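You operate a simulated robot arm through the tools that you are given. There is no shell and no other tool. Be economical: measure what you need, move in short steps, check, and stop when the job is done.

You run a simulated two-armed robot. Do the job below in one go: nothing can be reset, and whatever is moved stays where it is left.

TASK
Set the dryer knob to HIGH and dry the cabinet's wet bearings.
Fine: shut its door and open the vent first; run the dryer till DRY lights, then flip the dryer switch off and turn the knob back to LOW. Where these are worked on the way, their far stop is far enough and under half their travel is too little: dryer knob.

It is judged by the outcome, as a careful person would: the job done as asked, and still so three seconds after it is handed in. It fails if anything else is knocked over, pushed out of place, dropped, spilled or broken.

THE ROBOT
Two 7-joint arms with fingered hands on one trunk that stands fixed in place. Base frame: the origin is at the foot of the trunk, x ahead of it, y to its left, z up. Lengths are in mm, angles in rad, forces in N, time in s.
The left shoulder is at [73, 157, 1459], the right one opposite. With the tool pointing down near the work surface each hand reaches from about 440 to 880 mm from the base axis, measured 20 degrees to its own side. Payload 4 kg a hand.
The tool frame of a hand sits at the grasp point between the pads (the TCP): z along the fingers, y along the line on which they close. The tips reach 30 mm beyond it. Largest opening 104 mm; the body of the gripper starts 35 mm behind the TCP. The gripper is a hand of 3 fingers: y runs from the thumb to the fingers, the wrist lies at [-15, -104, -178] in the tool frame, and closing takes about 1.5 s.
Orientation is that of the tool frame in the base frame, as a unit quaternion [x, y, z, w]. With the fingers straight down and the wrist toward the robot, the tool's x, y and z point along [0, 1, 0], [1, 0, 0] and [0, 0, -1] of the base frame.

THE INTERFACE
- The arms move only by the tool arm_command. It takes "left_increments", "right_increments" or both (then of equal length, played together; a hand with none holds still); each is a list of rows, each a list of 2 entries, a list of its own where there are three numbers: the turn, a rotation vector about the tool's x, y, z in units of 180 degrees (1.0 is 180 degrees), then the shift along the tool's x, y, z in units of 100 mm (1.0 is 100 mm). In form: [[[ax, ay, az], [x, y, z]], ...]. A call has 1 to 10 rows; each row is the pose to reach, as a shift and turn from the pose commanded when the call began, along the tool's axes at that moment. "left_hand" and "right_hand" are, for a hand that has rows, the gripper command, from -1 (shut) to 1 (fully open), values between in proportion, set as the call begins (left out, the last holds). A call with a number of a shift or a turn outside -1 to 1 is refused whole. A row lasts 0.2 s, in which the tool goes at most 50 mm and 0.15 rad; a call with a longer step from one row to the next is refused whole, and so is a gripper value outside its range. A pose out of reach is approached as far as the arm can. The call stops where the force on the tool passes 40 N (or 10 N more than at its start, if that is more) or the arm is blocked; 0.2 s more then pass. Each finger travels about 153 mm/s and halts on what it meets, pressing with about 27 N; the grip force reading is that of the motor and also rises with nothing between the fingers. The clock runs only during rows and for 0.2 s after the last one: add rows that repeat a pose to give the fingers time. It gives the time, the measured TCP pose, the force on the tool (base axes), the opening and the grip force at its end, in the units of the frame above (readings bear some noise), with the torque about the TCP (base axes, N m) and any sound that the robot's microphone picked up.
- Cameras (640 x 400 px; columns grow to the right, rows downward): "scene" is now at [142.5, 39, 1709]; the picture's right is [0.34, -0.94, 0.00], its down [-0.51, -0.18, -0.84] and it looks along [0.79, 0.29, -0.54] (base axes); focal length 214 px, centre (320, 200). "left" rides on the left gripper at [-64, -94, -117] in its tool frame; the picture's right is [-0.72, -0.33, 0.61], its down [0.64, -0.65, 0.40] and it looks along [0.27, 0.68, 0.68] (tool axes); focal length 238 px, centre (320, 200). "right" rides on the right gripper at [64, -94, -117] in its tool frame; the picture's right is [-0.72, 0.33, -0.61], its down [-0.64, -0.65, 0.40] and it looks along [-0.27, 0.68, 0.68] (tool axes); focal length 238 px, centre (320, 200). There is no depth. A picture from a camera that has moved, and an enlarged one, comes with that camera's place and axes in the base frame and with its lens. The place of the scene camera against the robot may be out by one fixed shift of up to 25 mm in any direction.
- snapshot(camera): a new picture of that camera. No time passes.
- slide_trunk(by): slides the trunk up (or, below 0, down) by that many mm; the arms and the scene camera ride with it, the base frame stays. It gives what a move gives, with no picture.
- move_fingers(index, middle, thumb_bend, thumb_turn, hand): sets how far each is bent, from 0 (flat) to 100 (curled in); at 30 the hand is open as for a grip, at 70 the pads meet at the TCP. One left out holds its place. A second passes; each finger stops where it meets its share of the squeeze, and holds until it gets a number again. A gripper value or a shape takes the hand back. It gives what a move gives, with no picture; readings hold the bend of each and the force on the fingers (four entries, about 0 where the hand has none), thumb and palm. thumb_turn goes from beside the hand (0) to across from the fingers (100), as for a grip.
- grasp_type(shape, hand): the hand has 3 fingers and takes this shape, open, in about a second: jaw (thumb against the fingers, like two jaws); tri (thumb and two fingers); tip (a fingertip pinch); poke (one finger out to press); point (the index stretched); flat (the hand flat); cup (the hand cupped); fist (a fist). The gripper value then closes the fingers along that shape, each until it touches; the sizes above hold for jaw. It gives what a move gives, with no picture.
- turn_head(pan, tilt): turns the head with the scene camera to pan (to the left, within 1.501 rad either way) and tilt (down, from -0.506 to 1.204), counted from straight ahead of the robot. It gives what a move gives.
- enlarge(camera, box): a new picture of the part [left, top, right, bottom] of that camera's present view, enlarged. No time passes.
- sign_off(): hands the job in; it is judged then, once.

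Go step by step. Nothing tells you positions but the pictures and the camera data: compare them with the known pose of the tool, close in by small moves and look again before you grip or let go. The budget is 120 turns and 94 pictures, counting those below and the enlarged ones. Unless the task says otherwise, let go and move clear before handing in, and close with one line.

The tools are called after "Emit:" by a JSON object that holds its "api" and its "payload". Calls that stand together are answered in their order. arm_command: Moves the arms, as the interface text tells. Its arguments: {"type":"object","properties":{"left_increments":{"type":"array"},"left_hand":{"type":"number"},"right_increments":{"type":"array"},"right_hand":{"type":"number"}},"required":[]} The other tools are called the same way: slide_trunk (by) slides the trunk up or down; grasp_type (shape, hand) gives the hand a shape; move_fingers (index, middle, thumb_bend, thumb_turn, hand) moves the fingers one by one; turn_head (pan, tilt) turns the head that bears the scene camera; snapshot (camera) takes a picture; enlarge (camera, box) takes an enlarged picture of a part of a camera's view; sign_off () hands the job in.

At the start:

```text
clock: 0.0
left_ee_pos: [372.1, 396.1, 1629.4]
left_ee_rot: [0.707, 0.707, -0.001, 0.001]
left_force: [0.2, 0.4, -0.9]
left_torque: [-0.03, 0.03, 0.01]
left_width: 103.5
left_grip_force: 0.0
left_shape: jaw
left_bend: [30.0, 30.0, 30.0, 98.0]
left_finger forces: [0.1, 0.1, 0.0, 0.0, 0.0, 0.1]
right_ee_pos: [441.4, 27.4, 1615.9]
right_ee_rot: [0.707, 0.707, 0.0, 0.0]
right_force: [0.3, 0.6, 0.0]
right_torque: [0.01, 0.02, -0.01]
right_width: 103.4
right_grip_force: 0.1
right_shape: jaw
right_bend: [30.0, 30.0, 30.0, 98.0]
right_finger forces: [0.0, 0.0, 0.0, 0.1, 0.1, 0.1]
trunk travel left (down, up): [-875.0, 65.0]
head pan, tilt: [0.347, 0.569]
```

scene: 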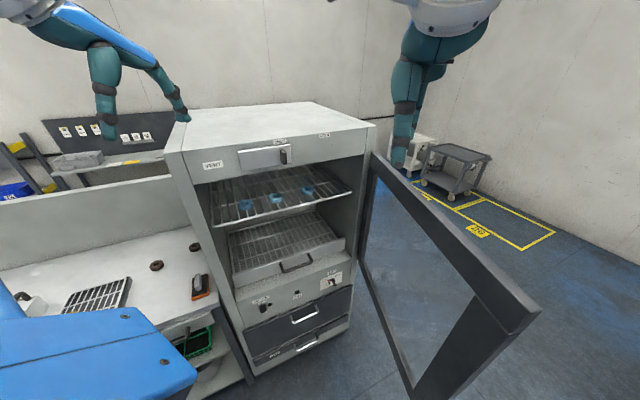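
right: 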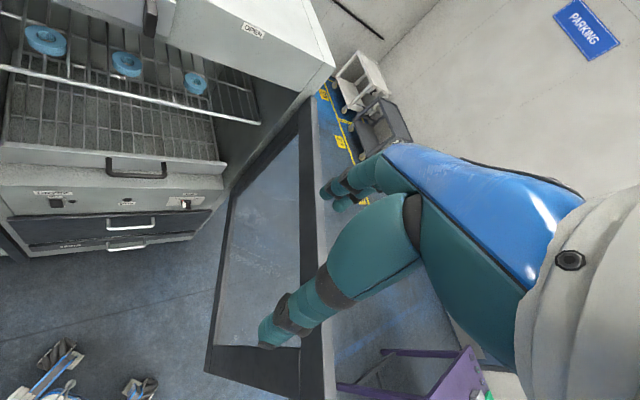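
left: 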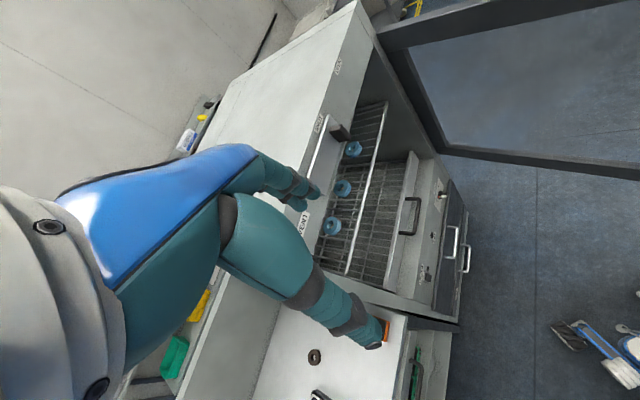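

I see a cabinet with its door open to the right, a vent slider at the top, and a lower panel with a knob, a lamp and a switch. I'll enlarge the views to read the labels.

Emit:
{"api": "enlarge", "payload": {"camera": "scene", "box": [180, 110, 380, 235]}}

Emit:
{"api": "enlarge", "payload": {"camera": "scene", "box": [230, 255, 370, 370]}}

Emit:
{"api": "enlarge", "payload": {"camera": "right", "box": [0, 150, 240, 300]}}

```text
3.20 times, centred on (280, 172) of scene
camera zoom: at [142.5, 39.0, 1709.0], right [0.34, -0.94, 0.0], down [-0.51, -0.18, -0.84], along [0.79, 0.29, -0.54], focal length 686 px, centre (448, 288)
```

zoom: 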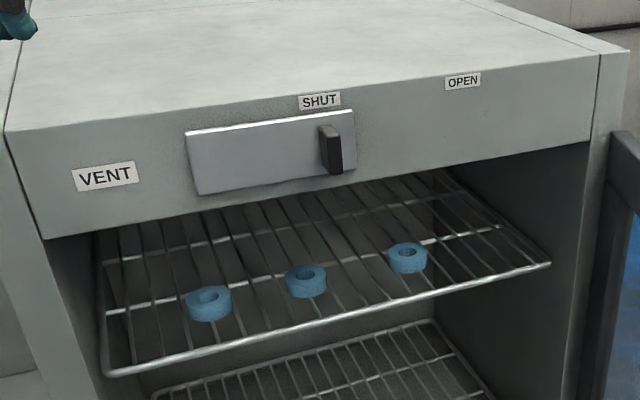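

```text
3.48 times, centred on (300, 312) of scene
camera zoom: at [142.5, 39.0, 1709.0], right [0.34, -0.94, 0.0], down [-0.51, -0.18, -0.84], along [0.79, 0.29, -0.54], focal length 746 px, centre (390, -191)
```

zoom: 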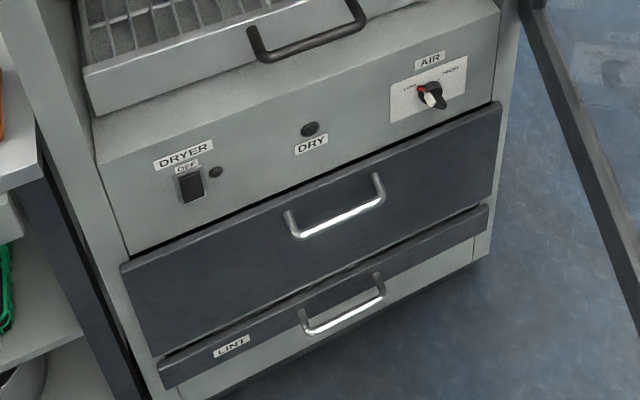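

```text
2.67 times, centred on (120, 225) of right
camera zoom: at [348.3, 92.7, 1732.6], right [0.33, -0.72, 0.61], down [-0.65, -0.64, -0.4], along [0.68, -0.27, -0.68], focal length 636 px, centre (853, 133)
```

zoom: 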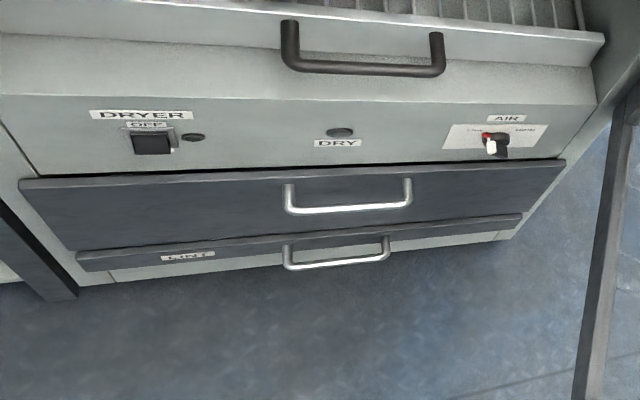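

The lower panel (DRYER switch, DRY lamp, AIR LOW/HIGH knob) is at about z 810. The vent slide is at about z 1470, and the door spans roughly z 1030–1450, hinged on the right. I'll look right to see the door's free edge.

Emit:
{"api": "turn_head", "payload": {"pan": -0.35, "tilt": 0.6}}

Emit:
{"api": "snapshot", "payload": {"camera": "scene"}}

```text
clock: 1.1
left_ee_pos: [370.8, 396.4, 1629.4]
left_ee_rot: [0.707, 0.707, 0.0, 0.0]
left_force: [0.1, -0.4, 0.5]
left_torque: [-0.01, 0.01, -0.04]
left_width: 103.3
left_grip_force: 0.1
left_shape: jaw
left_bend: [30.0, 30.0, 30.0, 98.0]
left_finger forces: [0.0, 0.0, 0.0, 0.1, 0.0, 0.0]
right_ee_pos: [440.3, 25.6, 1616.5]
right_ee_rot: [0.708, 0.706, 0.0, -0.001]
right_force: [0.1, 0.6, -0.3]
right_torque: [-0.01, -0.01, 0.01]
right_width: 103.8
right_grip_force: 0.1
right_shape: jaw
right_bend: [30.0, 30.0, 30.0, 98.0]
right_finger forces: [0.1, 0.0, 0.1, 0.0, 0.0, 0.0]
trunk travel left (down, up): [-875.0, 65.0]
head pan, tilt: [-0.351, 0.6]
```

```text
87 pictures are left
camera scene: at [141.0, -21.9, 1706.3], right [-0.34, -0.94, 0.0], down [-0.53, 0.19, -0.82], along [0.77, -0.28, -0.57], focal length 214 px, centre (320, 200)
```

scene: 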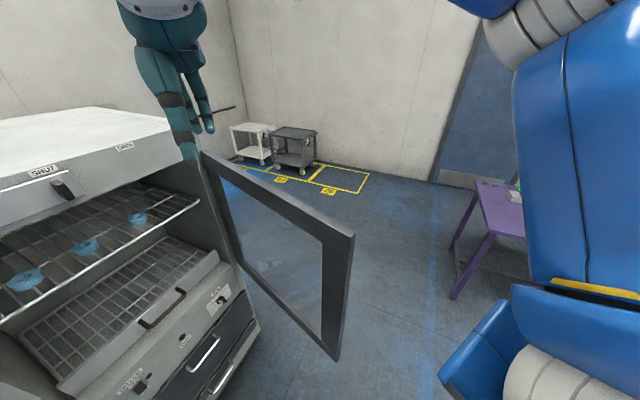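

The door's free edge is near [380, -170], spanning z 890–1440, and the hand sits above it. I'll carry the right hand over the top to the door's outer side, fingers shut.

Emit:
{"api": "arm_command", "payload": {"right_increments": [[[0, 0, 0], [-0.4, 0, 0]], [[0, 0, 0], [-0.8, 0, 0]], [[0, 0, 0], [-1, 0, 0]]], "right_hand": -1}}

Emit:
{"api": "arm_command", "payload": {"right_increments": [[[0, 0, 0], [-0.4, 0, 0]], [[0, 0, 0], [-0.8, 0, 0]], [[0, 0, 0], [-1, 0, 0]]]}}

Emit:
{"api": "arm_command", "payload": {"right_increments": [[[0, 0, 0], [-0.4, 0, 0]], [[0, 0, 0], [-0.8, 0, 0]], [[0, 0, 0], [-1, 0, 0]]]}}

Emit:
{"api": "snapshot", "payload": {"camera": "scene"}}

```text
clock: 1.9
left_ee_pos: [368.8, 389.6, 1631.4]
left_ee_rot: [0.708, 0.706, 0.001, -0.002]
left_force: [0.1, -0.6, 0.2]
left_torque: [0.06, -0.03, -0.05]
left_width: 103.7
left_grip_force: 0.0
left_shape: jaw
left_bend: [30.0, 30.0, 30.0, 98.0]
left_finger forces: [0.1, 0.0, 0.0, 0.0, 0.0, 0.0]
right_ee_pos: [441.1, -81.0, 1616.9]
right_ee_rot: [0.708, 0.706, 0.002, -0.002]
right_force: [-0.5, -0.3, -1.6]
right_torque: [0.04, -0.02, 0.01]
right_width: 0.0
right_grip_force: 26.5
right_shape: jaw
right_bend: [70.0, 70.0, 46.0, 100.0]
right_finger forces: [0.1, 0.0, 0.0, 0.1, 0.1, 0.0]
trunk travel left (down, up): [-875.0, 65.0]
head pan, tilt: [-0.351, 0.6]
```

```text
clock: 2.7
left_ee_pos: [369.2, 384.9, 1633.0]
left_ee_rot: [0.707, 0.707, 0.003, -0.002]
left_force: [0.4, -0.4, 0.2]
left_torque: [0.01, -0.02, 0.01]
left_width: 103.6
left_grip_force: 0.1
left_shape: jaw
left_bend: [30.0, 30.0, 30.0, 98.0]
left_finger forces: [0.0, 0.0, 0.0, 0.0, 0.1, 0.0]
right_ee_pos: [436.5, -185.7, 1615.7]
right_ee_rot: [0.707, 0.707, 0.002, -0.002]
right_force: [0.0, 0.2, -0.5]
right_torque: [0.06, 0.01, 0.0]
right_width: 0.0
right_grip_force: 27.0
right_shape: jaw
right_bend: [70.0, 70.0, 46.0, 100.0]
right_finger forces: [0.0, 0.0, 0.0, 0.0, 0.0, 0.0]
trunk travel left (down, up): [-875.0, 65.0]
head pan, tilt: [-0.351, 0.6]
```

```text
clock: 3.5
left_ee_pos: [368.7, 387.3, 1632.6]
left_ee_rot: [0.707, 0.708, 0.002, 0.0]
left_force: [-0.3, -0.8, -0.3]
left_torque: [0.01, 0.0, 0.02]
left_width: 103.7
left_grip_force: 0.0
left_shape: jaw
left_bend: [30.0, 30.0, 30.0, 98.0]
left_finger forces: [0.1, 0.0, 0.0, 0.0, 0.0, 0.1]
right_ee_pos: [438.0, -278.6, 1615.3]
right_ee_rot: [0.708, 0.706, 0.002, -0.001]
right_force: [-0.2, 0.4, -0.7]
right_torque: [0.0, -0.02, 0.0]
right_width: 0.2
right_grip_force: 26.8
right_shape: jaw
right_bend: [70.0, 70.0, 46.0, 100.0]
right_finger forces: [0.0, 0.0, 0.1, 0.0, 0.1, 0.1]
trunk travel left (down, up): [-875.0, 65.0]
head pan, tilt: [-0.351, 0.6]
```

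```text
86 pictures are left
camera scene: at [139.0, -30.2, 1706.4], right [-0.34, -0.94, 0.0], down [-0.53, 0.2, -0.82], along [0.77, -0.28, -0.57], focal length 214 px, centre (320, 200)
```

scene: 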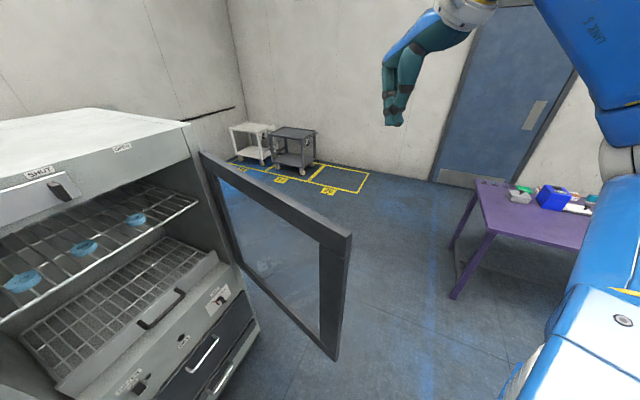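

The right hand is now on the outside of the door. I'll lower it beside the door's upper part.

Emit:
{"api": "arm_command", "payload": {"right_increments": [[[0, 0, 0], [0, 0, 0.4]], [[0, 0, 0], [0, 0, 0.8]], [[0, 0, 0], [0, 0, 1]]]}}

Emit:
{"api": "arm_command", "payload": {"right_increments": [[[0, 0, 0], [0, 0, 0.4]], [[0, 0, 0], [0, 0, 0.8]], [[0, 0, 0], [0, 0, 1]]]}}

Emit:
{"api": "arm_command", "payload": {"right_increments": [[[0, 0, 0], [0, 0, 0.4]], [[0, 0, 0], [0, 0, 0.8]]]}}

Emit:
{"api": "snapshot", "payload": {"camera": "scene"}}

```text
clock: 4.3
left_ee_pos: [369.4, 393.6, 1629.9]
left_ee_rot: [0.707, 0.708, -0.001, 0.0]
left_force: [0.1, 0.1, 0.0]
left_torque: [-0.01, 0.0, 0.0]
left_width: 103.3
left_grip_force: 0.0
left_shape: jaw
left_bend: [30.0, 30.0, 30.0, 98.0]
left_finger forces: [0.0, 0.0, 0.0, 0.0, 0.1, 0.1]
right_ee_pos: [438.0, -272.9, 1516.1]
right_ee_rot: [0.708, 0.706, 0.001, -0.001]
right_force: [-0.1, -0.4, -0.8]
right_torque: [0.0, 0.0, 0.01]
right_width: 0.0
right_grip_force: 27.1
right_shape: jaw
right_bend: [70.0, 70.0, 46.0, 100.0]
right_finger forces: [0.1, 0.1, 0.0, 0.0, 0.0, 0.0]
trunk travel left (down, up): [-875.0, 65.0]
head pan, tilt: [-0.351, 0.6]
```

```text
clock: 5.1
left_ee_pos: [369.9, 394.0, 1629.8]
left_ee_rot: [0.707, 0.707, 0.0, 0.0]
left_force: [-0.2, 0.8, -0.2]
left_torque: [0.02, 0.03, -0.02]
left_width: 103.6
left_grip_force: 0.1
left_shape: jaw
left_bend: [30.0, 30.0, 30.0, 98.0]
left_finger forces: [0.1, 0.1, 0.0, 0.1, 0.1, 0.0]
right_ee_pos: [439.7, -272.5, 1415.4]
right_ee_rot: [0.708, 0.707, 0.0, -0.001]
right_force: [-0.5, 0.2, -0.2]
right_torque: [-0.01, 0.03, 0.02]
right_width: 0.0
right_grip_force: 27.1
right_shape: jaw
right_bend: [70.0, 70.0, 46.0, 100.0]
right_finger forces: [0.1, 0.0, 0.1, 0.1, 0.1, 0.1]
trunk travel left (down, up): [-875.0, 65.0]
head pan, tilt: [-0.351, 0.6]
```

```text
clock: 5.7
left_ee_pos: [371.5, 393.4, 1630.3]
left_ee_rot: [0.708, 0.707, 0.001, 0.0]
left_force: [0.1, 0.1, 0.0]
left_torque: [-0.01, -0.03, 0.0]
left_width: 103.6
left_grip_force: 0.1
left_shape: jaw
left_bend: [30.0, 30.0, 30.0, 98.0]
left_finger forces: [0.0, 0.1, 0.0, 0.0, 0.0, 0.0]
right_ee_pos: [439.5, -272.6, 1335.9]
right_ee_rot: [0.707, 0.707, 0.0, -0.001]
right_force: [0.5, 0.1, -0.2]
right_torque: [-0.02, 0.03, 0.01]
right_width: 0.0
right_grip_force: 27.3
right_shape: jaw
right_bend: [70.0, 70.0, 46.0, 100.0]
right_finger forces: [0.0, 0.0, 0.0, 0.1, 0.0, 0.1]
trunk travel left (down, up): [-875.0, 65.0]
head pan, tilt: [-0.351, 0.6]
```

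```text
85 pictures are left
camera scene: at [140.9, -25.1, 1706.3], right [-0.34, -0.94, 0.0], down [-0.53, 0.19, -0.82], along [0.77, -0.28, -0.57], focal length 214 px, centre (320, 200)
```

scene: 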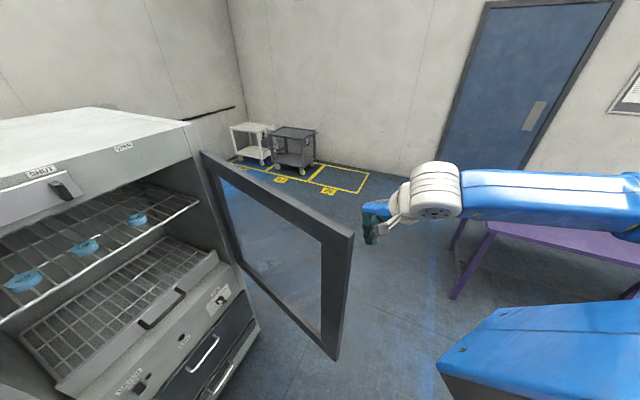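

I'm positioned outside the door. I'll push it along its arc, watching the forces.

Emit:
{"api": "arm_command", "payload": {"right_increments": [[[0, 0, 0], [0.3, 0, 0]], [[0, 0, 0], [0.6, 0, 0]], [[0, 0, 0], [0.9, 0, 0]], [[0, 0, 0], [1, 0, 0]]]}}

Emit:
{"api": "arm_command", "payload": {"right_increments": [[[0, 0, 0], [0.25, -0.03, 0]], [[0, 0, 0], [0.5, -0.06, 0]], [[0, 0, 0], [0.75, -0.09, 0]], [[0, 0, 0], [1, -0.12, 0]]]}}

Emit:
{"api": "snapshot", "payload": {"camera": "scene"}}

```text
clock: 6.7
left_ee_pos: [370.2, 396.7, 1629.6]
left_ee_rot: [0.707, 0.707, 0.0, 0.001]
left_force: [0.0, 0.3, 0.8]
left_torque: [-0.02, -0.02, 0.01]
left_width: 103.7
left_grip_force: 0.1
left_shape: jaw
left_bend: [30.0, 30.0, 30.0, 98.0]
left_finger forces: [0.0, 0.1, 0.0, 0.0, 0.1, 0.1]
right_ee_pos: [440.0, -173.5, 1338.7]
right_ee_rot: [0.707, 0.707, 0.0, 0.0]
right_force: [-0.1, 0.4, -0.6]
right_torque: [0.0, 0.0, 0.0]
right_width: 0.0
right_grip_force: 27.2
right_shape: jaw
right_bend: [70.0, 70.0, 46.0, 100.0]
right_finger forces: [0.0, 0.0, 0.1, 0.0, 0.0, 0.0]
trunk travel left (down, up): [-875.0, 65.0]
head pan, tilt: [-0.351, 0.6]
```

```text
clock: 7.7
left_ee_pos: [369.7, 398.9, 1627.9]
left_ee_rot: [0.707, 0.707, -0.001, 0.002]
left_force: [0.4, -0.5, -0.3]
left_torque: [0.01, 0.0, 0.0]
left_width: 103.8
left_grip_force: 0.0
left_shape: jaw
left_bend: [30.0, 30.0, 30.0, 98.0]
left_finger forces: [0.0, 0.0, 0.1, 0.0, 0.0, 0.0]
right_ee_pos: [428.5, -69.9, 1338.5]
right_ee_rot: [0.707, 0.707, 0.0, 0.001]
right_force: [0.1, 0.0, -0.6]
right_torque: [-0.05, 0.01, 0.04]
right_width: 0.0
right_grip_force: 27.2
right_shape: jaw
right_bend: [70.0, 70.0, 46.0, 100.0]
right_finger forces: [0.1, 0.0, 0.0, 0.1, 0.0, 0.1]
trunk travel left (down, up): [-875.0, 65.0]
head pan, tilt: [-0.351, 0.6]
```

```text
84 pictures are left
camera scene: at [141.4, -18.8, 1706.3], right [-0.34, -0.94, 0.0], down [-0.53, 0.19, -0.82], along [0.77, -0.29, -0.57], focal length 214 px, centre (320, 200)
```

scene: 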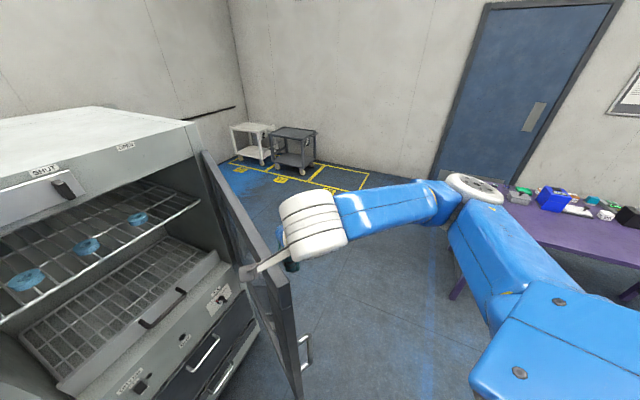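

The door is swinging freely. I'll keep pushing along the arc.

Emit:
{"api": "arm_command", "payload": {"right_increments": [[[0, 0, 0], [0.25, -0.05, 0]], [[0, 0, 0], [0.5, -0.1, 0]], [[0, 0, 0], [0.75, -0.15, 0]], [[0, 0, 0], [1, -0.2, 0]]]}}

Emit:
{"api": "arm_command", "payload": {"right_increments": [[[0, 0, 0], [0.25, -0.02, 0]], [[0, 0, 0], [0.5, -0.04, 0]], [[0, 0, 0], [0.75, -0.05, 0]], [[0, 0, 0], [1, -0.05, 0]]]}}

Emit:
{"api": "turn_head", "payload": {"pan": 0.25, "tilt": 0.6}}

Emit:
{"api": "snapshot", "payload": {"camera": "scene"}}

```text
clock: 8.7
left_ee_pos: [369.9, 400.0, 1629.4]
left_ee_rot: [0.707, 0.707, -0.001, 0.001]
left_force: [0.3, 0.3, -0.6]
left_torque: [-0.01, -0.01, 0.0]
left_width: 103.4
left_grip_force: 0.0
left_shape: jaw
left_bend: [30.0, 30.0, 30.0, 98.0]
left_finger forces: [0.0, 0.1, 0.0, 0.1, 0.0, 0.1]
right_ee_pos: [406.5, 32.2, 1336.9]
right_ee_rot: [0.708, 0.706, 0.0, 0.001]
right_force: [-0.6, 0.0, 1.0]
right_torque: [-0.02, 0.0, 0.0]
right_width: 0.2
right_grip_force: 27.0
right_shape: jaw
right_bend: [70.0, 70.0, 46.0, 100.0]
right_finger forces: [0.1, 0.0, 0.0, 0.0, 0.0, 0.0]
trunk travel left (down, up): [-875.0, 65.0]
head pan, tilt: [-0.351, 0.6]
```

```text
clock: 9.7
left_ee_pos: [367.9, 399.0, 1628.9]
left_ee_rot: [0.707, 0.707, -0.001, 0.001]
left_force: [1.1, 0.1, 0.0]
left_torque: [-0.01, -0.01, 0.03]
left_width: 103.3
left_grip_force: 0.1
left_shape: jaw
left_bend: [30.0, 30.0, 30.0, 98.0]
left_finger forces: [0.0, 0.0, 0.0, 0.0, 0.0, 0.1]
right_ee_pos: [401.1, 130.6, 1335.3]
right_ee_rot: [0.708, 0.707, -0.001, 0.001]
right_force: [-0.3, -0.3, 0.0]
right_torque: [0.02, 0.02, -0.01]
right_width: 0.0
right_grip_force: 27.2
right_shape: jaw
right_bend: [70.0, 70.0, 46.0, 100.0]
right_finger forces: [0.1, 0.0, 0.0, 0.1, 0.0, 0.0]
trunk travel left (down, up): [-875.0, 65.0]
head pan, tilt: [-0.351, 0.6]
```

```text
clock: 10.7
left_ee_pos: [370.3, 396.7, 1628.9]
left_ee_rot: [0.708, 0.707, -0.001, 0.0]
left_force: [0.6, 0.5, -0.5]
left_torque: [0.0, 0.0, 0.01]
left_width: 103.6
left_grip_force: 0.0
left_shape: jaw
left_bend: [30.0, 30.0, 30.0, 98.0]
left_finger forces: [0.1, 0.0, 0.0, 0.1, 0.1, 0.1]
right_ee_pos: [402.0, 129.0, 1336.5]
right_ee_rot: [0.707, 0.707, -0.001, 0.001]
right_force: [-0.6, 0.2, 0.0]
right_torque: [-0.01, 0.01, 0.02]
right_width: 0.0
right_grip_force: 26.5
right_shape: jaw
right_bend: [70.0, 70.0, 46.0, 100.0]
right_finger forces: [0.0, 0.0, 0.0, 0.0, 0.0, 0.1]
trunk travel left (down, up): [-875.0, 65.0]
head pan, tilt: [0.25, 0.6]
```

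```text
83 pictures are left
camera scene: at [144.2, 34.2, 1706.1], right [0.25, -0.97, 0.0], down [-0.55, -0.14, -0.82], along [0.8, 0.2, -0.57], focal length 214 px, centre (320, 200)
```

scene: 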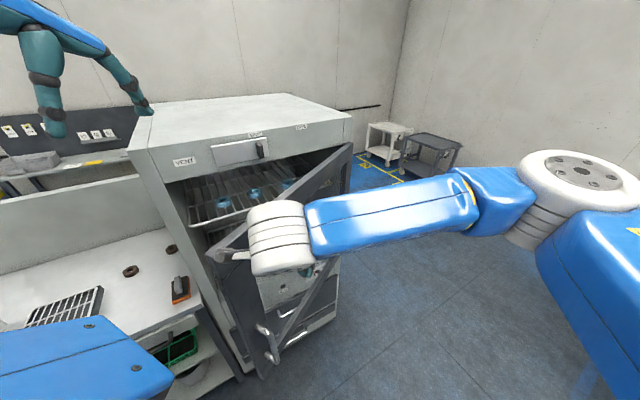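

The door is well past halfway. I'll continue the arc toward closed.

Emit:
{"api": "arm_command", "payload": {"right_increments": [[[0, 0, 0], [0.25, 0.03, 0]], [[0, 0, 0], [0.5, 0.08, 0]], [[0, 0, 0], [0.75, 0.15, 0]], [[0, 0, 0], [1, 0.23, 0]]]}}

Emit:
{"api": "arm_command", "payload": {"right_increments": [[[0, 0, 0], [0.25, 0.1, 0]], [[0, 0, 0], [0.5, 0.22, 0]], [[0, 0, 0], [0.75, 0.35, 0]]]}}

Emit:
{"api": "snapshot", "payload": {"camera": "scene"}}

```text
clock: 11.7
left_ee_pos: [370.0, 396.1, 1629.6]
left_ee_rot: [0.707, 0.707, -0.001, 0.002]
left_force: [-0.6, -0.7, 0.5]
left_torque: [-0.02, 0.0, -0.02]
left_width: 103.6
left_grip_force: 0.0
left_shape: jaw
left_bend: [30.0, 30.0, 30.0, 98.0]
left_finger forces: [0.1, 0.0, 0.1, 0.0, 0.0, 0.1]
right_ee_pos: [426.2, 227.8, 1336.8]
right_ee_rot: [0.708, 0.706, -0.001, 0.0]
right_force: [-0.8, -0.2, -0.2]
right_torque: [-0.03, -0.01, 0.01]
right_width: 0.0
right_grip_force: 27.0
right_shape: jaw
right_bend: [70.0, 70.0, 46.0, 100.0]
right_finger forces: [0.0, 0.0, 0.1, 0.0, 0.1, 0.2]
trunk travel left (down, up): [-875.0, 65.0]
head pan, tilt: [0.25, 0.6]
```

```text
clock: 12.5
left_ee_pos: [369.0, 400.5, 1628.4]
left_ee_rot: [0.707, 0.707, -0.001, 0.001]
left_force: [-0.7, 0.4, 0.0]
left_torque: [-0.01, 0.02, -0.01]
left_width: 103.5
left_grip_force: 0.1
left_shape: jaw
left_bend: [30.0, 30.0, 30.0, 98.0]
left_finger forces: [0.0, 0.0, 0.1, 0.0, 0.0, 0.0]
right_ee_pos: [462.6, 305.2, 1336.4]
right_ee_rot: [0.708, 0.706, 0.0, 0.0]
right_force: [0.2, -0.3, -0.5]
right_torque: [0.0, -0.01, -0.01]
right_width: 0.0
right_grip_force: 27.1
right_shape: jaw
right_bend: [70.0, 70.0, 46.0, 100.0]
right_finger forces: [0.0, 0.1, 0.1, 0.1, 0.1, 0.0]
trunk travel left (down, up): [-875.0, 65.0]
head pan, tilt: [0.25, 0.6]
```

```text
82 pictures are left
camera scene: at [143.1, 37.2, 1706.2], right [0.25, -0.97, 0.01], down [-0.55, -0.14, -0.82], along [0.8, 0.2, -0.57], focal length 214 px, centre (320, 200)
```

scene: 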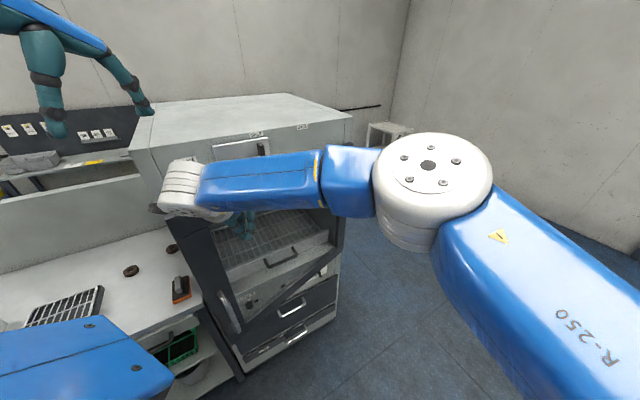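

It's nearly shut. I'll push on gently in the closing direction until resistance.

Emit:
{"api": "arm_command", "payload": {"right_increments": [[[0, 0, 0], [0.2, 0.15, 0]], [[0, 0, 0], [0.4, 0.3, 0]], [[0, 0, 0], [0.55, 0.45, 0]], [[0, 0, 0], [0.7, 0.6, 0]], [[0, 0, 0], [0.85, 0.75, 0]]]}}

Emit:
{"api": "snapshot", "payload": {"camera": "scene"}}

Emit:
{"api": "snapshot", "payload": {"camera": "left"}}

```text
clock: 13.1
left_ee_pos: [371.5, 389.0, 1630.1]
left_ee_rot: [0.708, 0.706, 0.002, -0.002]
left_force: [0.3, 0.5, -0.4]
left_torque: [-0.02, 0.02, 0.04]
left_width: 103.9
left_grip_force: 0.0
left_shape: jaw
left_bend: [30.0, 30.0, 30.0, 98.0]
left_finger forces: [0.0, 0.0, 0.0, 0.0, 0.0, 0.0]
right_ee_pos: [587.5, 273.8, 1397.8]
right_ee_rot: [0.764, 0.644, 0.042, -0.025]
right_force: [-0.3, -1.0, -0.6]
right_torque: [0.02, 0.01, 0.02]
right_width: 0.2
right_grip_force: 26.9
right_shape: jaw
right_bend: [70.0, 70.0, 46.0, 100.0]
right_finger forces: [0.0, 0.0, 0.0, 0.1, 0.0, 0.0]
right hand out of reach, approached as far as the arm can: row 3
trunk travel left (down, up): [-875.0, 65.0]
head pan, tilt: [0.25, 0.6]
stopped in row 3 (right hand): the arm was blocked; the commanded pose is now the measured one
```

```text
81 pictures are left
camera scene: at [147.5, 29.7, 1705.9], right [0.25, -0.97, 0.0], down [-0.55, -0.14, -0.82], along [0.8, 0.2, -0.57], focal length 214 px, centre (320, 200)
```

scene: 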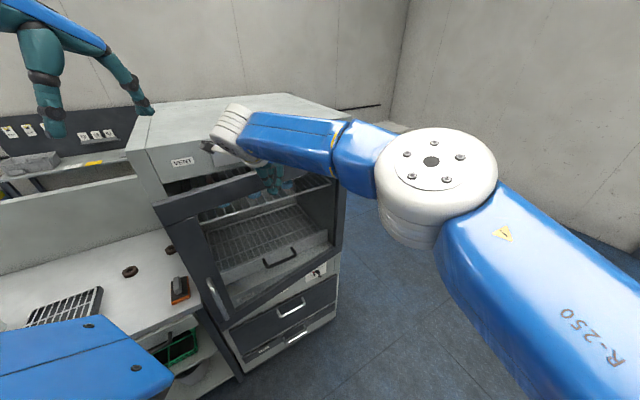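

```text
80 pictures are left
camera left: at [276.6, 323.7, 1748.1], right [-0.33, -0.72, -0.62], down [-0.65, 0.64, -0.4], along [0.68, 0.27, -0.68], focal length 238 px, centre (320, 200)
```

left: 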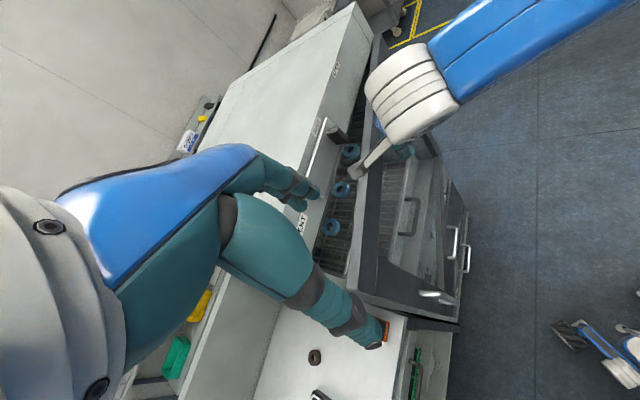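

The arm hit its reach limit and the wrist tilted. I need to see which side of the door the fingers are on.

Emit:
{"api": "enlarge", "payload": {"camera": "left", "box": [320, 90, 480, 320]}}

Emit:
{"api": "enlarge", "payload": {"camera": "scene", "box": [140, 90, 360, 230]}}

Emit:
{"api": "snapshot", "payload": {"camera": "right"}}

```text
1.74 times, centred on (400, 205) of left
camera zoom: at [276.6, 323.7, 1748.1], right [-0.33, -0.72, -0.62], down [-0.65, 0.64, -0.4], along [0.68, 0.27, -0.68], focal length 414 px, centre (181, 191)
```

zoom: 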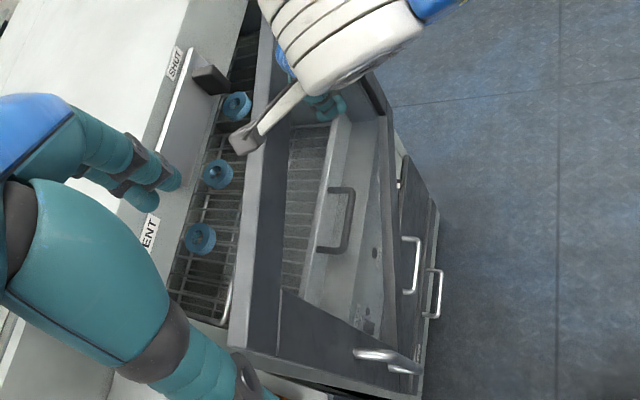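

```text
2.86 times, centred on (250, 160) of scene
camera zoom: at [147.5, 29.7, 1705.9], right [0.25, -0.97, 0.0], down [-0.55, -0.14, -0.82], along [0.8, 0.2, -0.57], focal length 613 px, centre (520, 314)
```

zoom: 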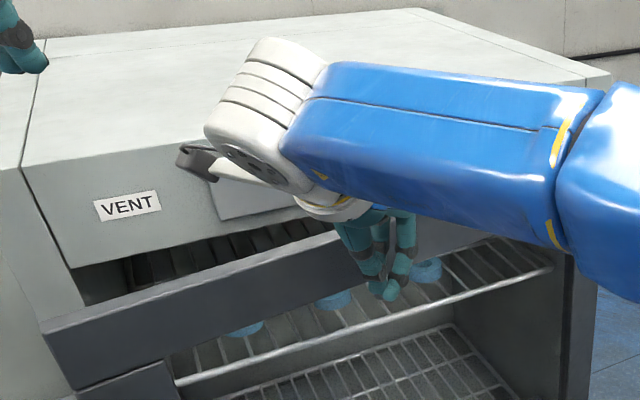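

```text
77 pictures are left
camera right: at [501.5, 342.3, 1517.9], right [0.18, -0.82, 0.55], down [-0.74, -0.48, -0.47], along [0.65, -0.32, -0.69], focal length 238 px, centre (320, 200)
```

right: 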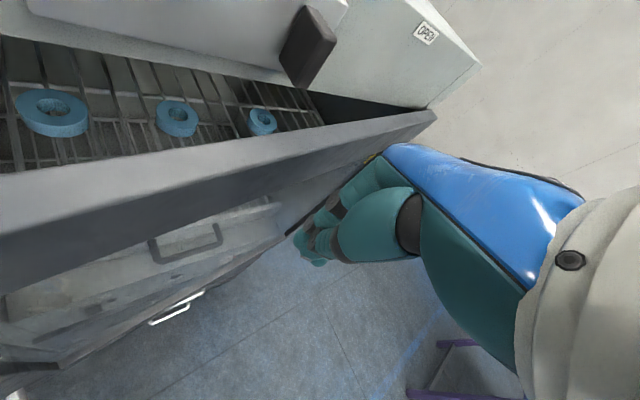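

The fingers are outside, and only the camera bracket overhangs the door top. I'll back the right hand away and use the left hand for the last part.

Emit:
{"api": "arm_command", "payload": {"right_increments": [[[0, 0, 0], [-0.35, -0.26, 0]], [[0, 0, 0], [-0.7, -0.55, 0]], [[0, 0, 0], [-0.95, -0.7, 0]]]}}

Emit:
{"api": "arm_command", "payload": {"right_increments": [[[0, 0, 0], [-0.45, 0.0, 0]], [[0, 0, 0], [-0.9, 0, 0]], [[0, 0, 0], [-1, 0, 0]]]}}

Emit:
{"api": "arm_command", "payload": {"right_increments": [[[0, 0, 0], [-0.45, 0.0, 0]], [[0, 0, 0], [-0.9, 0, 0]], [[0, 0, 0], [-1, 0, 0]]]}}

Emit:
{"api": "snapshot", "payload": {"camera": "scene"}}

Emit:
{"api": "snapshot", "payload": {"camera": "left"}}

```text
clock: 13.9
left_ee_pos: [366.9, 386.2, 1633.3]
left_ee_rot: [0.707, 0.707, 0.003, -0.002]
left_force: [0.4, -0.1, 0.2]
left_torque: [-0.02, 0.01, -0.01]
left_width: 103.8
left_grip_force: 0.0
left_shape: jaw
left_bend: [30.0, 30.0, 30.0, 98.0]
left_finger forces: [0.0, 0.1, 0.0, 0.0, 0.0, 0.0]
right_ee_pos: [500.0, 189.9, 1388.8]
right_ee_rot: [0.765, 0.643, 0.043, -0.024]
right_force: [0.3, 0.0, -0.3]
right_torque: [0.01, -0.04, 0.01]
right_width: 0.0
right_grip_force: 27.1
right_shape: jaw
right_bend: [70.0, 70.0, 46.0, 100.0]
right_finger forces: [0.0, 0.0, 0.0, 0.0, 0.0, 0.1]
trunk travel left (down, up): [-875.0, 65.0]
head pan, tilt: [0.25, 0.6]
```

```text
clock: 14.7
left_ee_pos: [369.5, 383.4, 1633.2]
left_ee_rot: [0.707, 0.707, 0.003, -0.002]
left_force: [0.0, -0.1, 0.5]
left_torque: [-0.01, -0.03, -0.02]
left_width: 103.6
left_grip_force: 0.0
left_shape: jaw
left_bend: [30.0, 30.0, 30.0, 98.0]
left_finger forces: [0.0, 0.0, 0.0, 0.1, 0.1, 0.0]
right_ee_pos: [482.5, 87.3, 1378.6]
right_ee_rot: [0.764, 0.643, 0.045, -0.025]
right_force: [0.4, 0.0, 0.0]
right_torque: [0.03, 0.02, -0.02]
right_width: 0.0
right_grip_force: 27.2
right_shape: jaw
right_bend: [70.0, 70.0, 46.0, 100.0]
right_finger forces: [0.0, 0.0, 0.0, 0.0, 0.1, 0.0]
trunk travel left (down, up): [-875.0, 65.0]
head pan, tilt: [0.25, 0.6]
```

```text
clock: 15.5
left_ee_pos: [367.0, 380.8, 1634.1]
left_ee_rot: [0.707, 0.707, 0.003, -0.003]
left_force: [-0.5, -0.5, -0.3]
left_torque: [0.04, -0.01, 0.03]
left_width: 103.9
left_grip_force: 0.1
left_shape: jaw
left_bend: [30.0, 30.0, 30.0, 98.0]
left_finger forces: [0.0, 0.0, 0.0, 0.0, 0.0, 0.0]
right_ee_pos: [463.7, -12.1, 1369.7]
right_ee_rot: [0.764, 0.643, 0.045, -0.024]
right_force: [0.1, -0.4, 0.2]
right_torque: [0.02, 0.02, -0.01]
right_width: 0.1
right_grip_force: 27.1
right_shape: jaw
right_bend: [70.0, 70.0, 46.0, 100.0]
right_finger forces: [0.1, 0.0, 0.0, 0.0, 0.0, 0.0]
trunk travel left (down, up): [-875.0, 65.0]
head pan, tilt: [0.25, 0.6]
```

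```text
76 pictures are left
camera scene: at [142.7, 18.5, 1706.5], right [0.25, -0.97, -0.01], down [-0.55, -0.13, -0.83], along [0.8, 0.21, -0.56], focal length 214 px, centre (320, 200)
```

scene: 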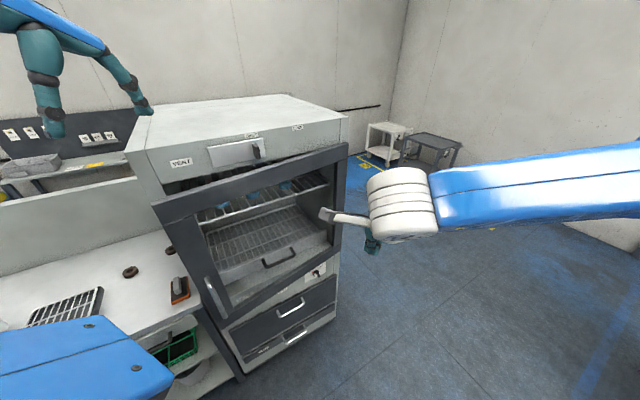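

```text
75 pictures are left
camera left: at [272.6, 315.4, 1750.6], right [-0.32, -0.71, -0.62], down [-0.65, 0.64, -0.4], along [0.69, 0.27, -0.67], focal length 238 px, centre (320, 200)
```

left: 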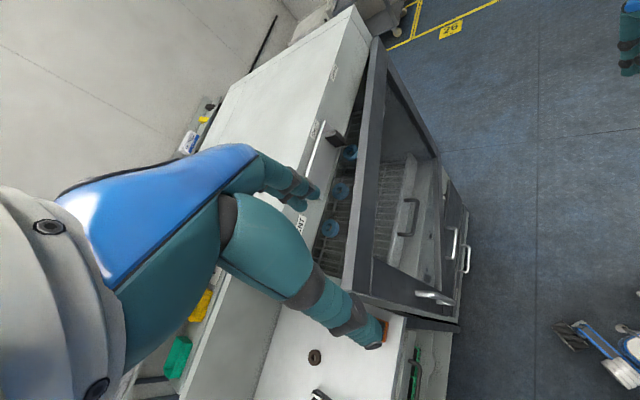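

The left hand will come down outside the door near its free edge and push it shut.

Emit:
{"api": "arm_command", "payload": {"left_increments": [[[0, 0, 0], [-0.4, 0.2, 0]], [[0, 0, 0], [-0.8, 0.4, 0]], [[0, 0, 0], [-1, 0.53, 0.2]], [[0, 0, 0], [-1, 0.53, 0.6]], [[0, 0, 0], [-1, 0.53, 1]]], "left_hand": -1}}

Emit:
{"api": "arm_command", "payload": {"left_increments": [[[0, 0, 0], [0, 0, 0.4]], [[0, 0, 0], [0, 0, 0.8]], [[0, 0, 0], [0, 0, 1]]]}}

Emit:
{"api": "arm_command", "payload": {"left_increments": [[[0, 0, 0], [0, 0, 0.4]], [[0, 0, 0], [0, 0, 0.8]], [[0, 0, 0], [0, 0, 1]]]}}

Emit:
{"api": "snapshot", "payload": {"camera": "scene"}}

Emit:
{"api": "snapshot", "payload": {"camera": "left"}}

```text
clock: 16.7
left_ee_pos: [418.7, 296.8, 1530.8]
left_ee_rot: [0.707, 0.707, 0.002, 0.002]
left_force: [-0.4, 0.3, 0.3]
left_torque: [-0.01, 0.01, -0.01]
left_width: 0.1
left_grip_force: 27.3
left_shape: jaw
left_bend: [70.0, 70.0, 46.0, 100.0]
left_finger forces: [0.0, 0.1, 0.1, 0.1, 0.0, 0.1]
right_ee_pos: [460.7, 2.0, 1371.2]
right_ee_rot: [0.764, 0.644, 0.041, -0.021]
right_force: [-0.8, 0.5, 0.0]
right_torque: [0.01, -0.02, 0.0]
right_width: 0.0
right_grip_force: 27.1
right_shape: jaw
right_bend: [70.0, 70.0, 46.0, 100.0]
right_finger forces: [0.0, 0.0, 0.0, 0.1, 0.0, 0.0]
trunk travel left (down, up): [-875.0, 65.0]
head pan, tilt: [0.25, 0.6]
```

```text
clock: 17.5
left_ee_pos: [421.3, 292.0, 1431.1]
left_ee_rot: [0.707, 0.707, 0.002, -0.001]
left_force: [0.4, -0.6, 0.5]
left_torque: [-0.01, -0.01, 0.02]
left_width: 0.1
left_grip_force: 27.2
left_shape: jaw
left_bend: [70.0, 70.0, 46.0, 100.0]
left_finger forces: [0.0, 0.1, 0.0, 0.0, 0.0, 0.1]
right_ee_pos: [463.8, -2.6, 1369.6]
right_ee_rot: [0.764, 0.643, 0.042, -0.023]
right_force: [-0.2, 0.0, 1.1]
right_torque: [0.01, -0.01, 0.01]
right_width: 0.2
right_grip_force: 26.8
right_shape: jaw
right_bend: [70.0, 70.0, 46.0, 100.0]
right_finger forces: [0.0, 0.1, 0.0, 0.1, 0.0, 0.0]
trunk travel left (down, up): [-875.0, 65.0]
head pan, tilt: [0.25, 0.6]
```

```text
clock: 18.3
left_ee_pos: [420.8, 291.7, 1332.5]
left_ee_rot: [0.707, 0.708, 0.002, -0.001]
left_force: [-0.2, -0.4, 0.7]
left_torque: [0.0, -0.01, -0.05]
left_width: 0.1
left_grip_force: 26.7
left_shape: jaw
left_bend: [70.0, 70.0, 46.0, 100.0]
left_finger forces: [0.1, 0.1, 0.0, 0.0, 0.0, 0.0]
right_ee_pos: [464.8, -4.5, 1369.3]
right_ee_rot: [0.764, 0.643, 0.043, -0.023]
right_force: [-1.1, 0.4, -0.4]
right_torque: [0.0, 0.01, 0.01]
right_width: 0.0
right_grip_force: 27.4
right_shape: jaw
right_bend: [70.0, 70.0, 46.0, 100.0]
right_finger forces: [0.1, 0.1, 0.1, 0.0, 0.0, 0.0]
trunk travel left (down, up): [-875.0, 65.0]
head pan, tilt: [0.25, 0.6]
```

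```text
74 pictures are left
camera scene: at [143.7, 27.1, 1706.3], right [0.25, -0.97, 0.0], down [-0.55, -0.14, -0.82], along [0.8, 0.2, -0.57], focal length 214 px, centre (320, 200)
```

scene: 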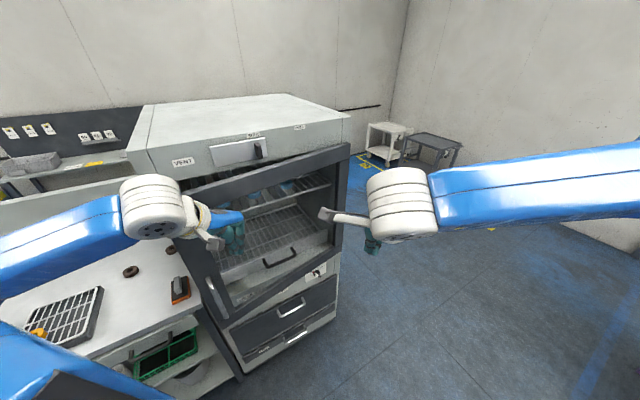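

```text
73 pictures are left
camera left: at [325.8, 226.9, 1448.8], right [-0.33, -0.72, -0.62], down [-0.65, 0.64, -0.4], along [0.68, 0.27, -0.68], focal length 238 px, centre (320, 200)
```

left: 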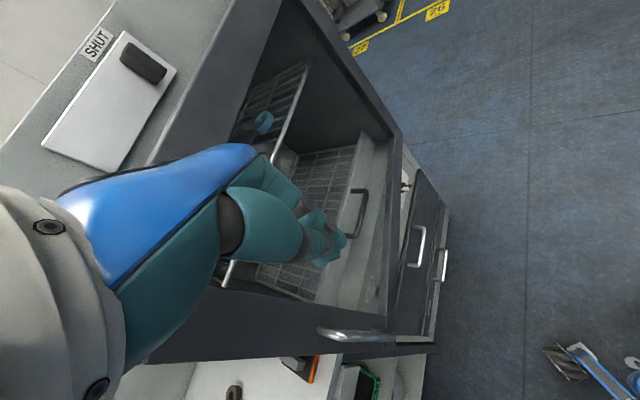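

The left hand is outside the glass. I'll shift toward the free-edge frame and push in.

Emit:
{"api": "arm_command", "payload": {"left_increments": [[[0, 0, 0], [0.3, 0, 0]], [[0, 0, 0], [0.55, 0, 0]], [[0, 0, 0], [0.7, 0.12, 0]], [[0, 0, 0], [0.85, 0.25, 0]], [[0, 0, 0], [1, 0.4, 0]]]}}

Emit:
{"api": "arm_command", "payload": {"left_increments": [[[0, 0, 0], [0.14, 0.14, 0]], [[0, 0, 0], [0.28, 0.28, 0]], [[0, 0, 0], [0.42, 0.42, 0]], [[0, 0, 0], [0.56, 0.56, 0]], [[0, 0, 0], [0.7, 0.7, 0]]]}}

Emit:
{"api": "snapshot", "payload": {"camera": "scene"}}

Emit:
{"api": "snapshot", "payload": {"camera": "left"}}

```text
clock: 19.5
left_ee_pos: [461.5, 393.1, 1330.3]
left_ee_rot: [0.708, 0.707, 0.001, 0.0]
left_force: [0.5, 0.9, -0.1]
left_torque: [-0.01, 0.0, 0.02]
left_width: 0.0
left_grip_force: 26.9
left_shape: jaw
left_bend: [70.0, 70.0, 46.0, 100.0]
left_finger forces: [0.0, 0.0, 0.1, 0.0, 0.0, 0.0]
right_ee_pos: [466.1, -1.9, 1368.6]
right_ee_rot: [0.764, 0.643, 0.042, -0.023]
right_force: [-0.2, 0.5, 0.7]
right_torque: [-0.02, 0.02, 0.02]
right_width: 0.2
right_grip_force: 26.6
right_shape: jaw
right_bend: [70.0, 70.0, 46.0, 100.0]
right_finger forces: [0.0, 0.0, 0.1, 0.1, 0.0, 0.0]
trunk travel left (down, up): [-875.0, 65.0]
head pan, tilt: [0.25, 0.6]
```

```text
clock: 20.7
left_ee_pos: [522.7, 451.5, 1339.0]
left_ee_rot: [0.706, 0.708, 0.008, -0.002]
left_force: [-11.0, -5.3, 0.8]
left_torque: [0.23, -0.39, -0.03]
left_width: 0.1
left_grip_force: 27.0
left_shape: jaw
left_bend: [70.0, 70.0, 46.0, 100.0]
left_finger forces: [0.0, 12.1, 0.0, 0.0, 0.0, 0.1]
right_ee_pos: [454.8, -14.6, 1371.6]
right_ee_rot: [0.764, 0.643, 0.047, -0.025]
right_force: [0.0, -0.2, -0.8]
right_torque: [0.03, -0.03, 0.04]
right_width: 0.0
right_grip_force: 26.4
right_shape: jaw
right_bend: [70.0, 70.0, 46.0, 100.0]
right_finger forces: [0.1, 0.0, 0.0, 0.1, 0.0, 0.0]
trunk travel left (down, up): [-875.0, 65.0]
head pan, tilt: [0.25, 0.6]
```

```text
72 pictures are left
camera scene: at [130.3, 13.7, 1707.5], right [0.25, -0.97, -0.01], down [-0.54, -0.13, -0.83], along [0.8, 0.21, -0.56], focal length 214 px, centre (320, 200)
```

scene: 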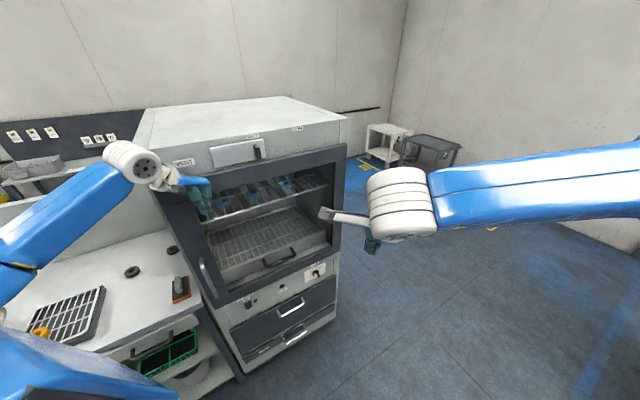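

```text
71 pictures are left
camera left: at [426.9, 385.5, 1455.3], right [-0.32, -0.71, -0.63], down [-0.65, 0.64, -0.4], along [0.69, 0.28, -0.67], focal length 238 px, centre (320, 200)
```

left: 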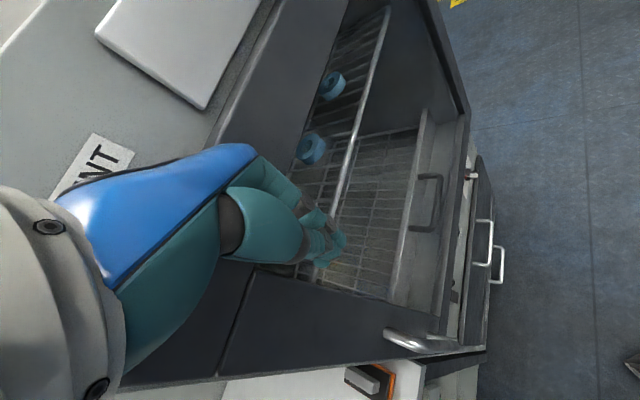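

There's resistance of about 12 N and the door looks shut. I'll press a bit more to be sure it latches.

Emit:
{"api": "arm_command", "payload": {"left_increments": [[[0, 0, 0], [0.08, 0.08, 0]], [[0, 0, 0], [0.16, 0.16, 0]], [[0, 0, 0], [0.24, 0.24, 0]], [[0, 0, 0], [0.24, 0.24, 0]]]}}

Emit:
{"api": "enlarge", "payload": {"camera": "scene", "box": [130, 100, 370, 380]}}

```text
clock: 21.0
left_ee_pos: [524.4, 450.6, 1339.0]
left_ee_rot: [0.714, 0.7, 0.004, 0.0]
left_force: [-17.8, -27.2, 4.6]
left_torque: [1.69, -1.14, -0.75]
left_width: 0.0
left_grip_force: 26.7
left_shape: jaw
left_bend: [70.0, 70.0, 46.0, 100.0]
left_finger forces: [0.0, 31.7, 0.0, 0.0, 0.0, 0.1]
right_ee_pos: [456.3, -9.9, 1372.7]
right_ee_rot: [0.764, 0.643, 0.047, -0.023]
right_force: [0.9, 0.1, 0.5]
right_torque: [-0.04, 0.0, -0.02]
right_width: 0.0
right_grip_force: 27.1
right_shape: jaw
right_bend: [70.0, 70.0, 46.0, 100.0]
right_finger forces: [0.0, 0.0, 0.0, 0.0, 0.0, 0.0]
trunk travel left (down, up): [-875.0, 65.0]
head pan, tilt: [0.25, 0.6]
stopped in row 1 (left hand): the force on the tool passed its limit at 62 N (the readings are from after the stop); the commanded pose is now the measured one
```

```text
1.43 times, centred on (250, 240) of scene
camera zoom: at [131.6, 15.3, 1707.6], right [0.25, -0.97, -0.01], down [-0.54, -0.13, -0.83], along [0.8, 0.21, -0.56], focal length 306 px, centre (420, 143)
```

zoom: 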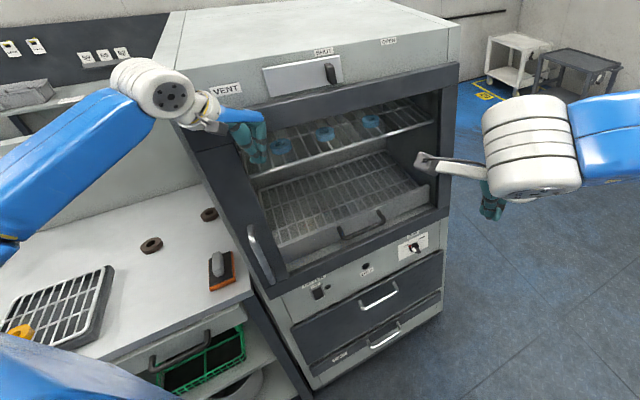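

The door is shut: a 62 N push gave no movement. I'll retract the left hand, then turn it to point its fingers at the cabinet front for the vent slide.

Emit:
{"api": "arm_command", "payload": {"left_increments": [[[0, 0, 0], [-0.3, -0.3, 0]], [[0, 0, 0], [-0.6, -0.6, 0]], [[0, 0, 0], [-0.9, -0.9, 0]]]}}

Emit:
{"api": "arm_command", "payload": {"left_increments": [[[-0.0395, 0.0157, -0.0157], [0, 0, -0.17]], [[-0.079, 0.0313, -0.0313], [0, 0, -0.34]], [[-0.1185, 0.047, -0.047], [0, 0, -0.5]], [[-0.158, 0.0627, -0.0627], [0, 0, -0.67]], [[-0.1975, 0.0783, -0.0783], [0, 0, -0.84]], [[-0.237, 0.094, -0.094], [0, 0, -1]]]}}

Emit:
{"api": "arm_command", "payload": {"left_increments": [[[-0.0395, 0.0157, -0.0157], [0, 0, 0]], [[-0.079, 0.0313, -0.0313], [0, 0, 0]], [[-0.1185, 0.047, -0.047], [0, 0, 0]], [[-0.158, 0.0627, -0.0627], [0, 0, 0]], [[-0.1975, 0.0783, -0.0783], [0, 0, 0]], [[-0.237, 0.094, -0.094], [0, 0, 0]]]}}

Emit:
{"api": "snapshot", "payload": {"camera": "left"}}

Emit:
{"api": "snapshot", "payload": {"camera": "scene"}}

```text
clock: 21.8
left_ee_pos: [434.4, 366.3, 1335.5]
left_ee_rot: [0.71, 0.704, 0.004, -0.001]
left_force: [0.4, 0.2, 0.8]
left_torque: [0.02, 0.02, -0.03]
left_width: 0.0
left_grip_force: 27.0
left_shape: jaw
left_bend: [70.0, 70.0, 46.0, 100.0]
left_finger forces: [0.1, 0.0, 0.1, 0.1, 0.1, 0.1]
right_ee_pos: [460.2, -8.5, 1370.9]
right_ee_rot: [0.765, 0.642, 0.047, -0.024]
right_force: [-1.3, -0.3, 0.1]
right_torque: [0.01, 0.04, -0.01]
right_width: 0.0
right_grip_force: 26.8
right_shape: jaw
right_bend: [70.0, 70.0, 46.0, 100.0]
right_finger forces: [0.1, 0.0, 0.1, 0.0, 0.0, 0.0]
trunk travel left (down, up): [-875.0, 65.0]
head pan, tilt: [0.25, 0.6]
```

```text
clock: 23.2
left_ee_pos: [479.1, 390.2, 1433.2]
left_ee_rot: [0.546, 0.743, 0.355, 0.155]
left_force: [0.4, -0.1, -0.3]
left_torque: [0.02, -0.02, 0.03]
left_width: 0.2
left_grip_force: 27.0
left_shape: jaw
left_bend: [70.0, 70.0, 46.0, 100.0]
left_finger forces: [0.0, 0.0, 0.0, 0.0, 0.1, 0.1]
left hand out of reach, approached as far as the arm can: row 3, 4, 5, 6
right_ee_pos: [468.8, 0.5, 1368.0]
right_ee_rot: [0.766, 0.642, 0.041, -0.022]
right_force: [0.4, 0.0, 0.2]
right_torque: [0.02, -0.01, -0.04]
right_width: 0.0
right_grip_force: 26.6
right_shape: jaw
right_bend: [70.0, 70.0, 46.0, 100.0]
right_finger forces: [0.0, 0.0, 0.1, 0.1, 0.0, 0.1]
trunk travel left (down, up): [-875.0, 65.0]
head pan, tilt: [0.25, 0.6]
```

```text
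clock: 24.6
left_ee_pos: [481.8, 433.8, 1483.1]
left_ee_rot: [0.288, 0.647, 0.646, 0.284]
left_force: [0.1, 0.1, -0.1]
left_torque: [0.02, 0.03, 0.0]
left_width: 0.1
left_grip_force: 26.7
left_shape: jaw
left_bend: [70.0, 70.0, 46.0, 100.0]
left_finger forces: [0.0, 0.1, 0.0, 0.1, 0.0, 0.0]
left hand out of reach, approached as far as the arm can: row 1, 2, 5, 6
right_ee_pos: [463.2, -1.2, 1369.7]
right_ee_rot: [0.764, 0.644, 0.042, -0.022]
right_force: [0.2, -0.1, -0.4]
right_torque: [0.02, -0.01, 0.02]
right_width: 0.0
right_grip_force: 27.0
right_shape: jaw
right_bend: [70.0, 70.0, 46.0, 100.0]
right_finger forces: [0.0, 0.0, 0.1, 0.0, 0.1, 0.1]
trunk travel left (down, up): [-875.0, 65.0]
head pan, tilt: [0.25, 0.6]
```

```text
69 pictures are left
camera left: at [437.7, 307.6, 1389.9], right [0.94, -0.12, -0.33], down [-0.14, 0.75, -0.65], along [0.33, 0.65, 0.68], focal length 238 px, centre (320, 200)
```

left: 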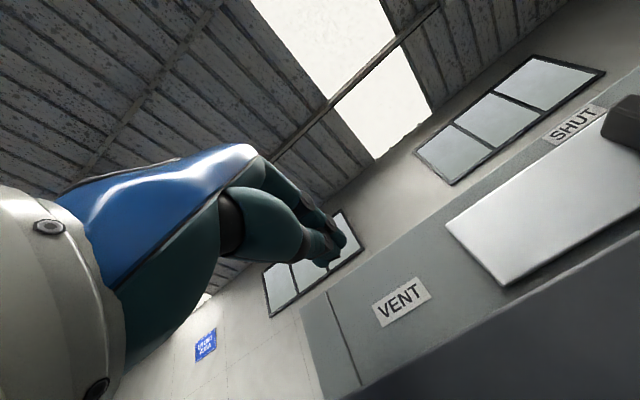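

```text
68 pictures are left
camera scene: at [142.3, 31.7, 1706.4], right [0.25, -0.97, 0.0], down [-0.55, -0.14, -0.82], along [0.8, 0.2, -0.57], focal length 214 px, centre (320, 200)
```

scene: 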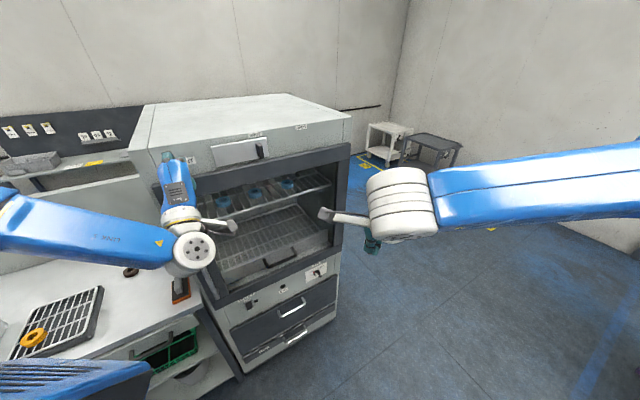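

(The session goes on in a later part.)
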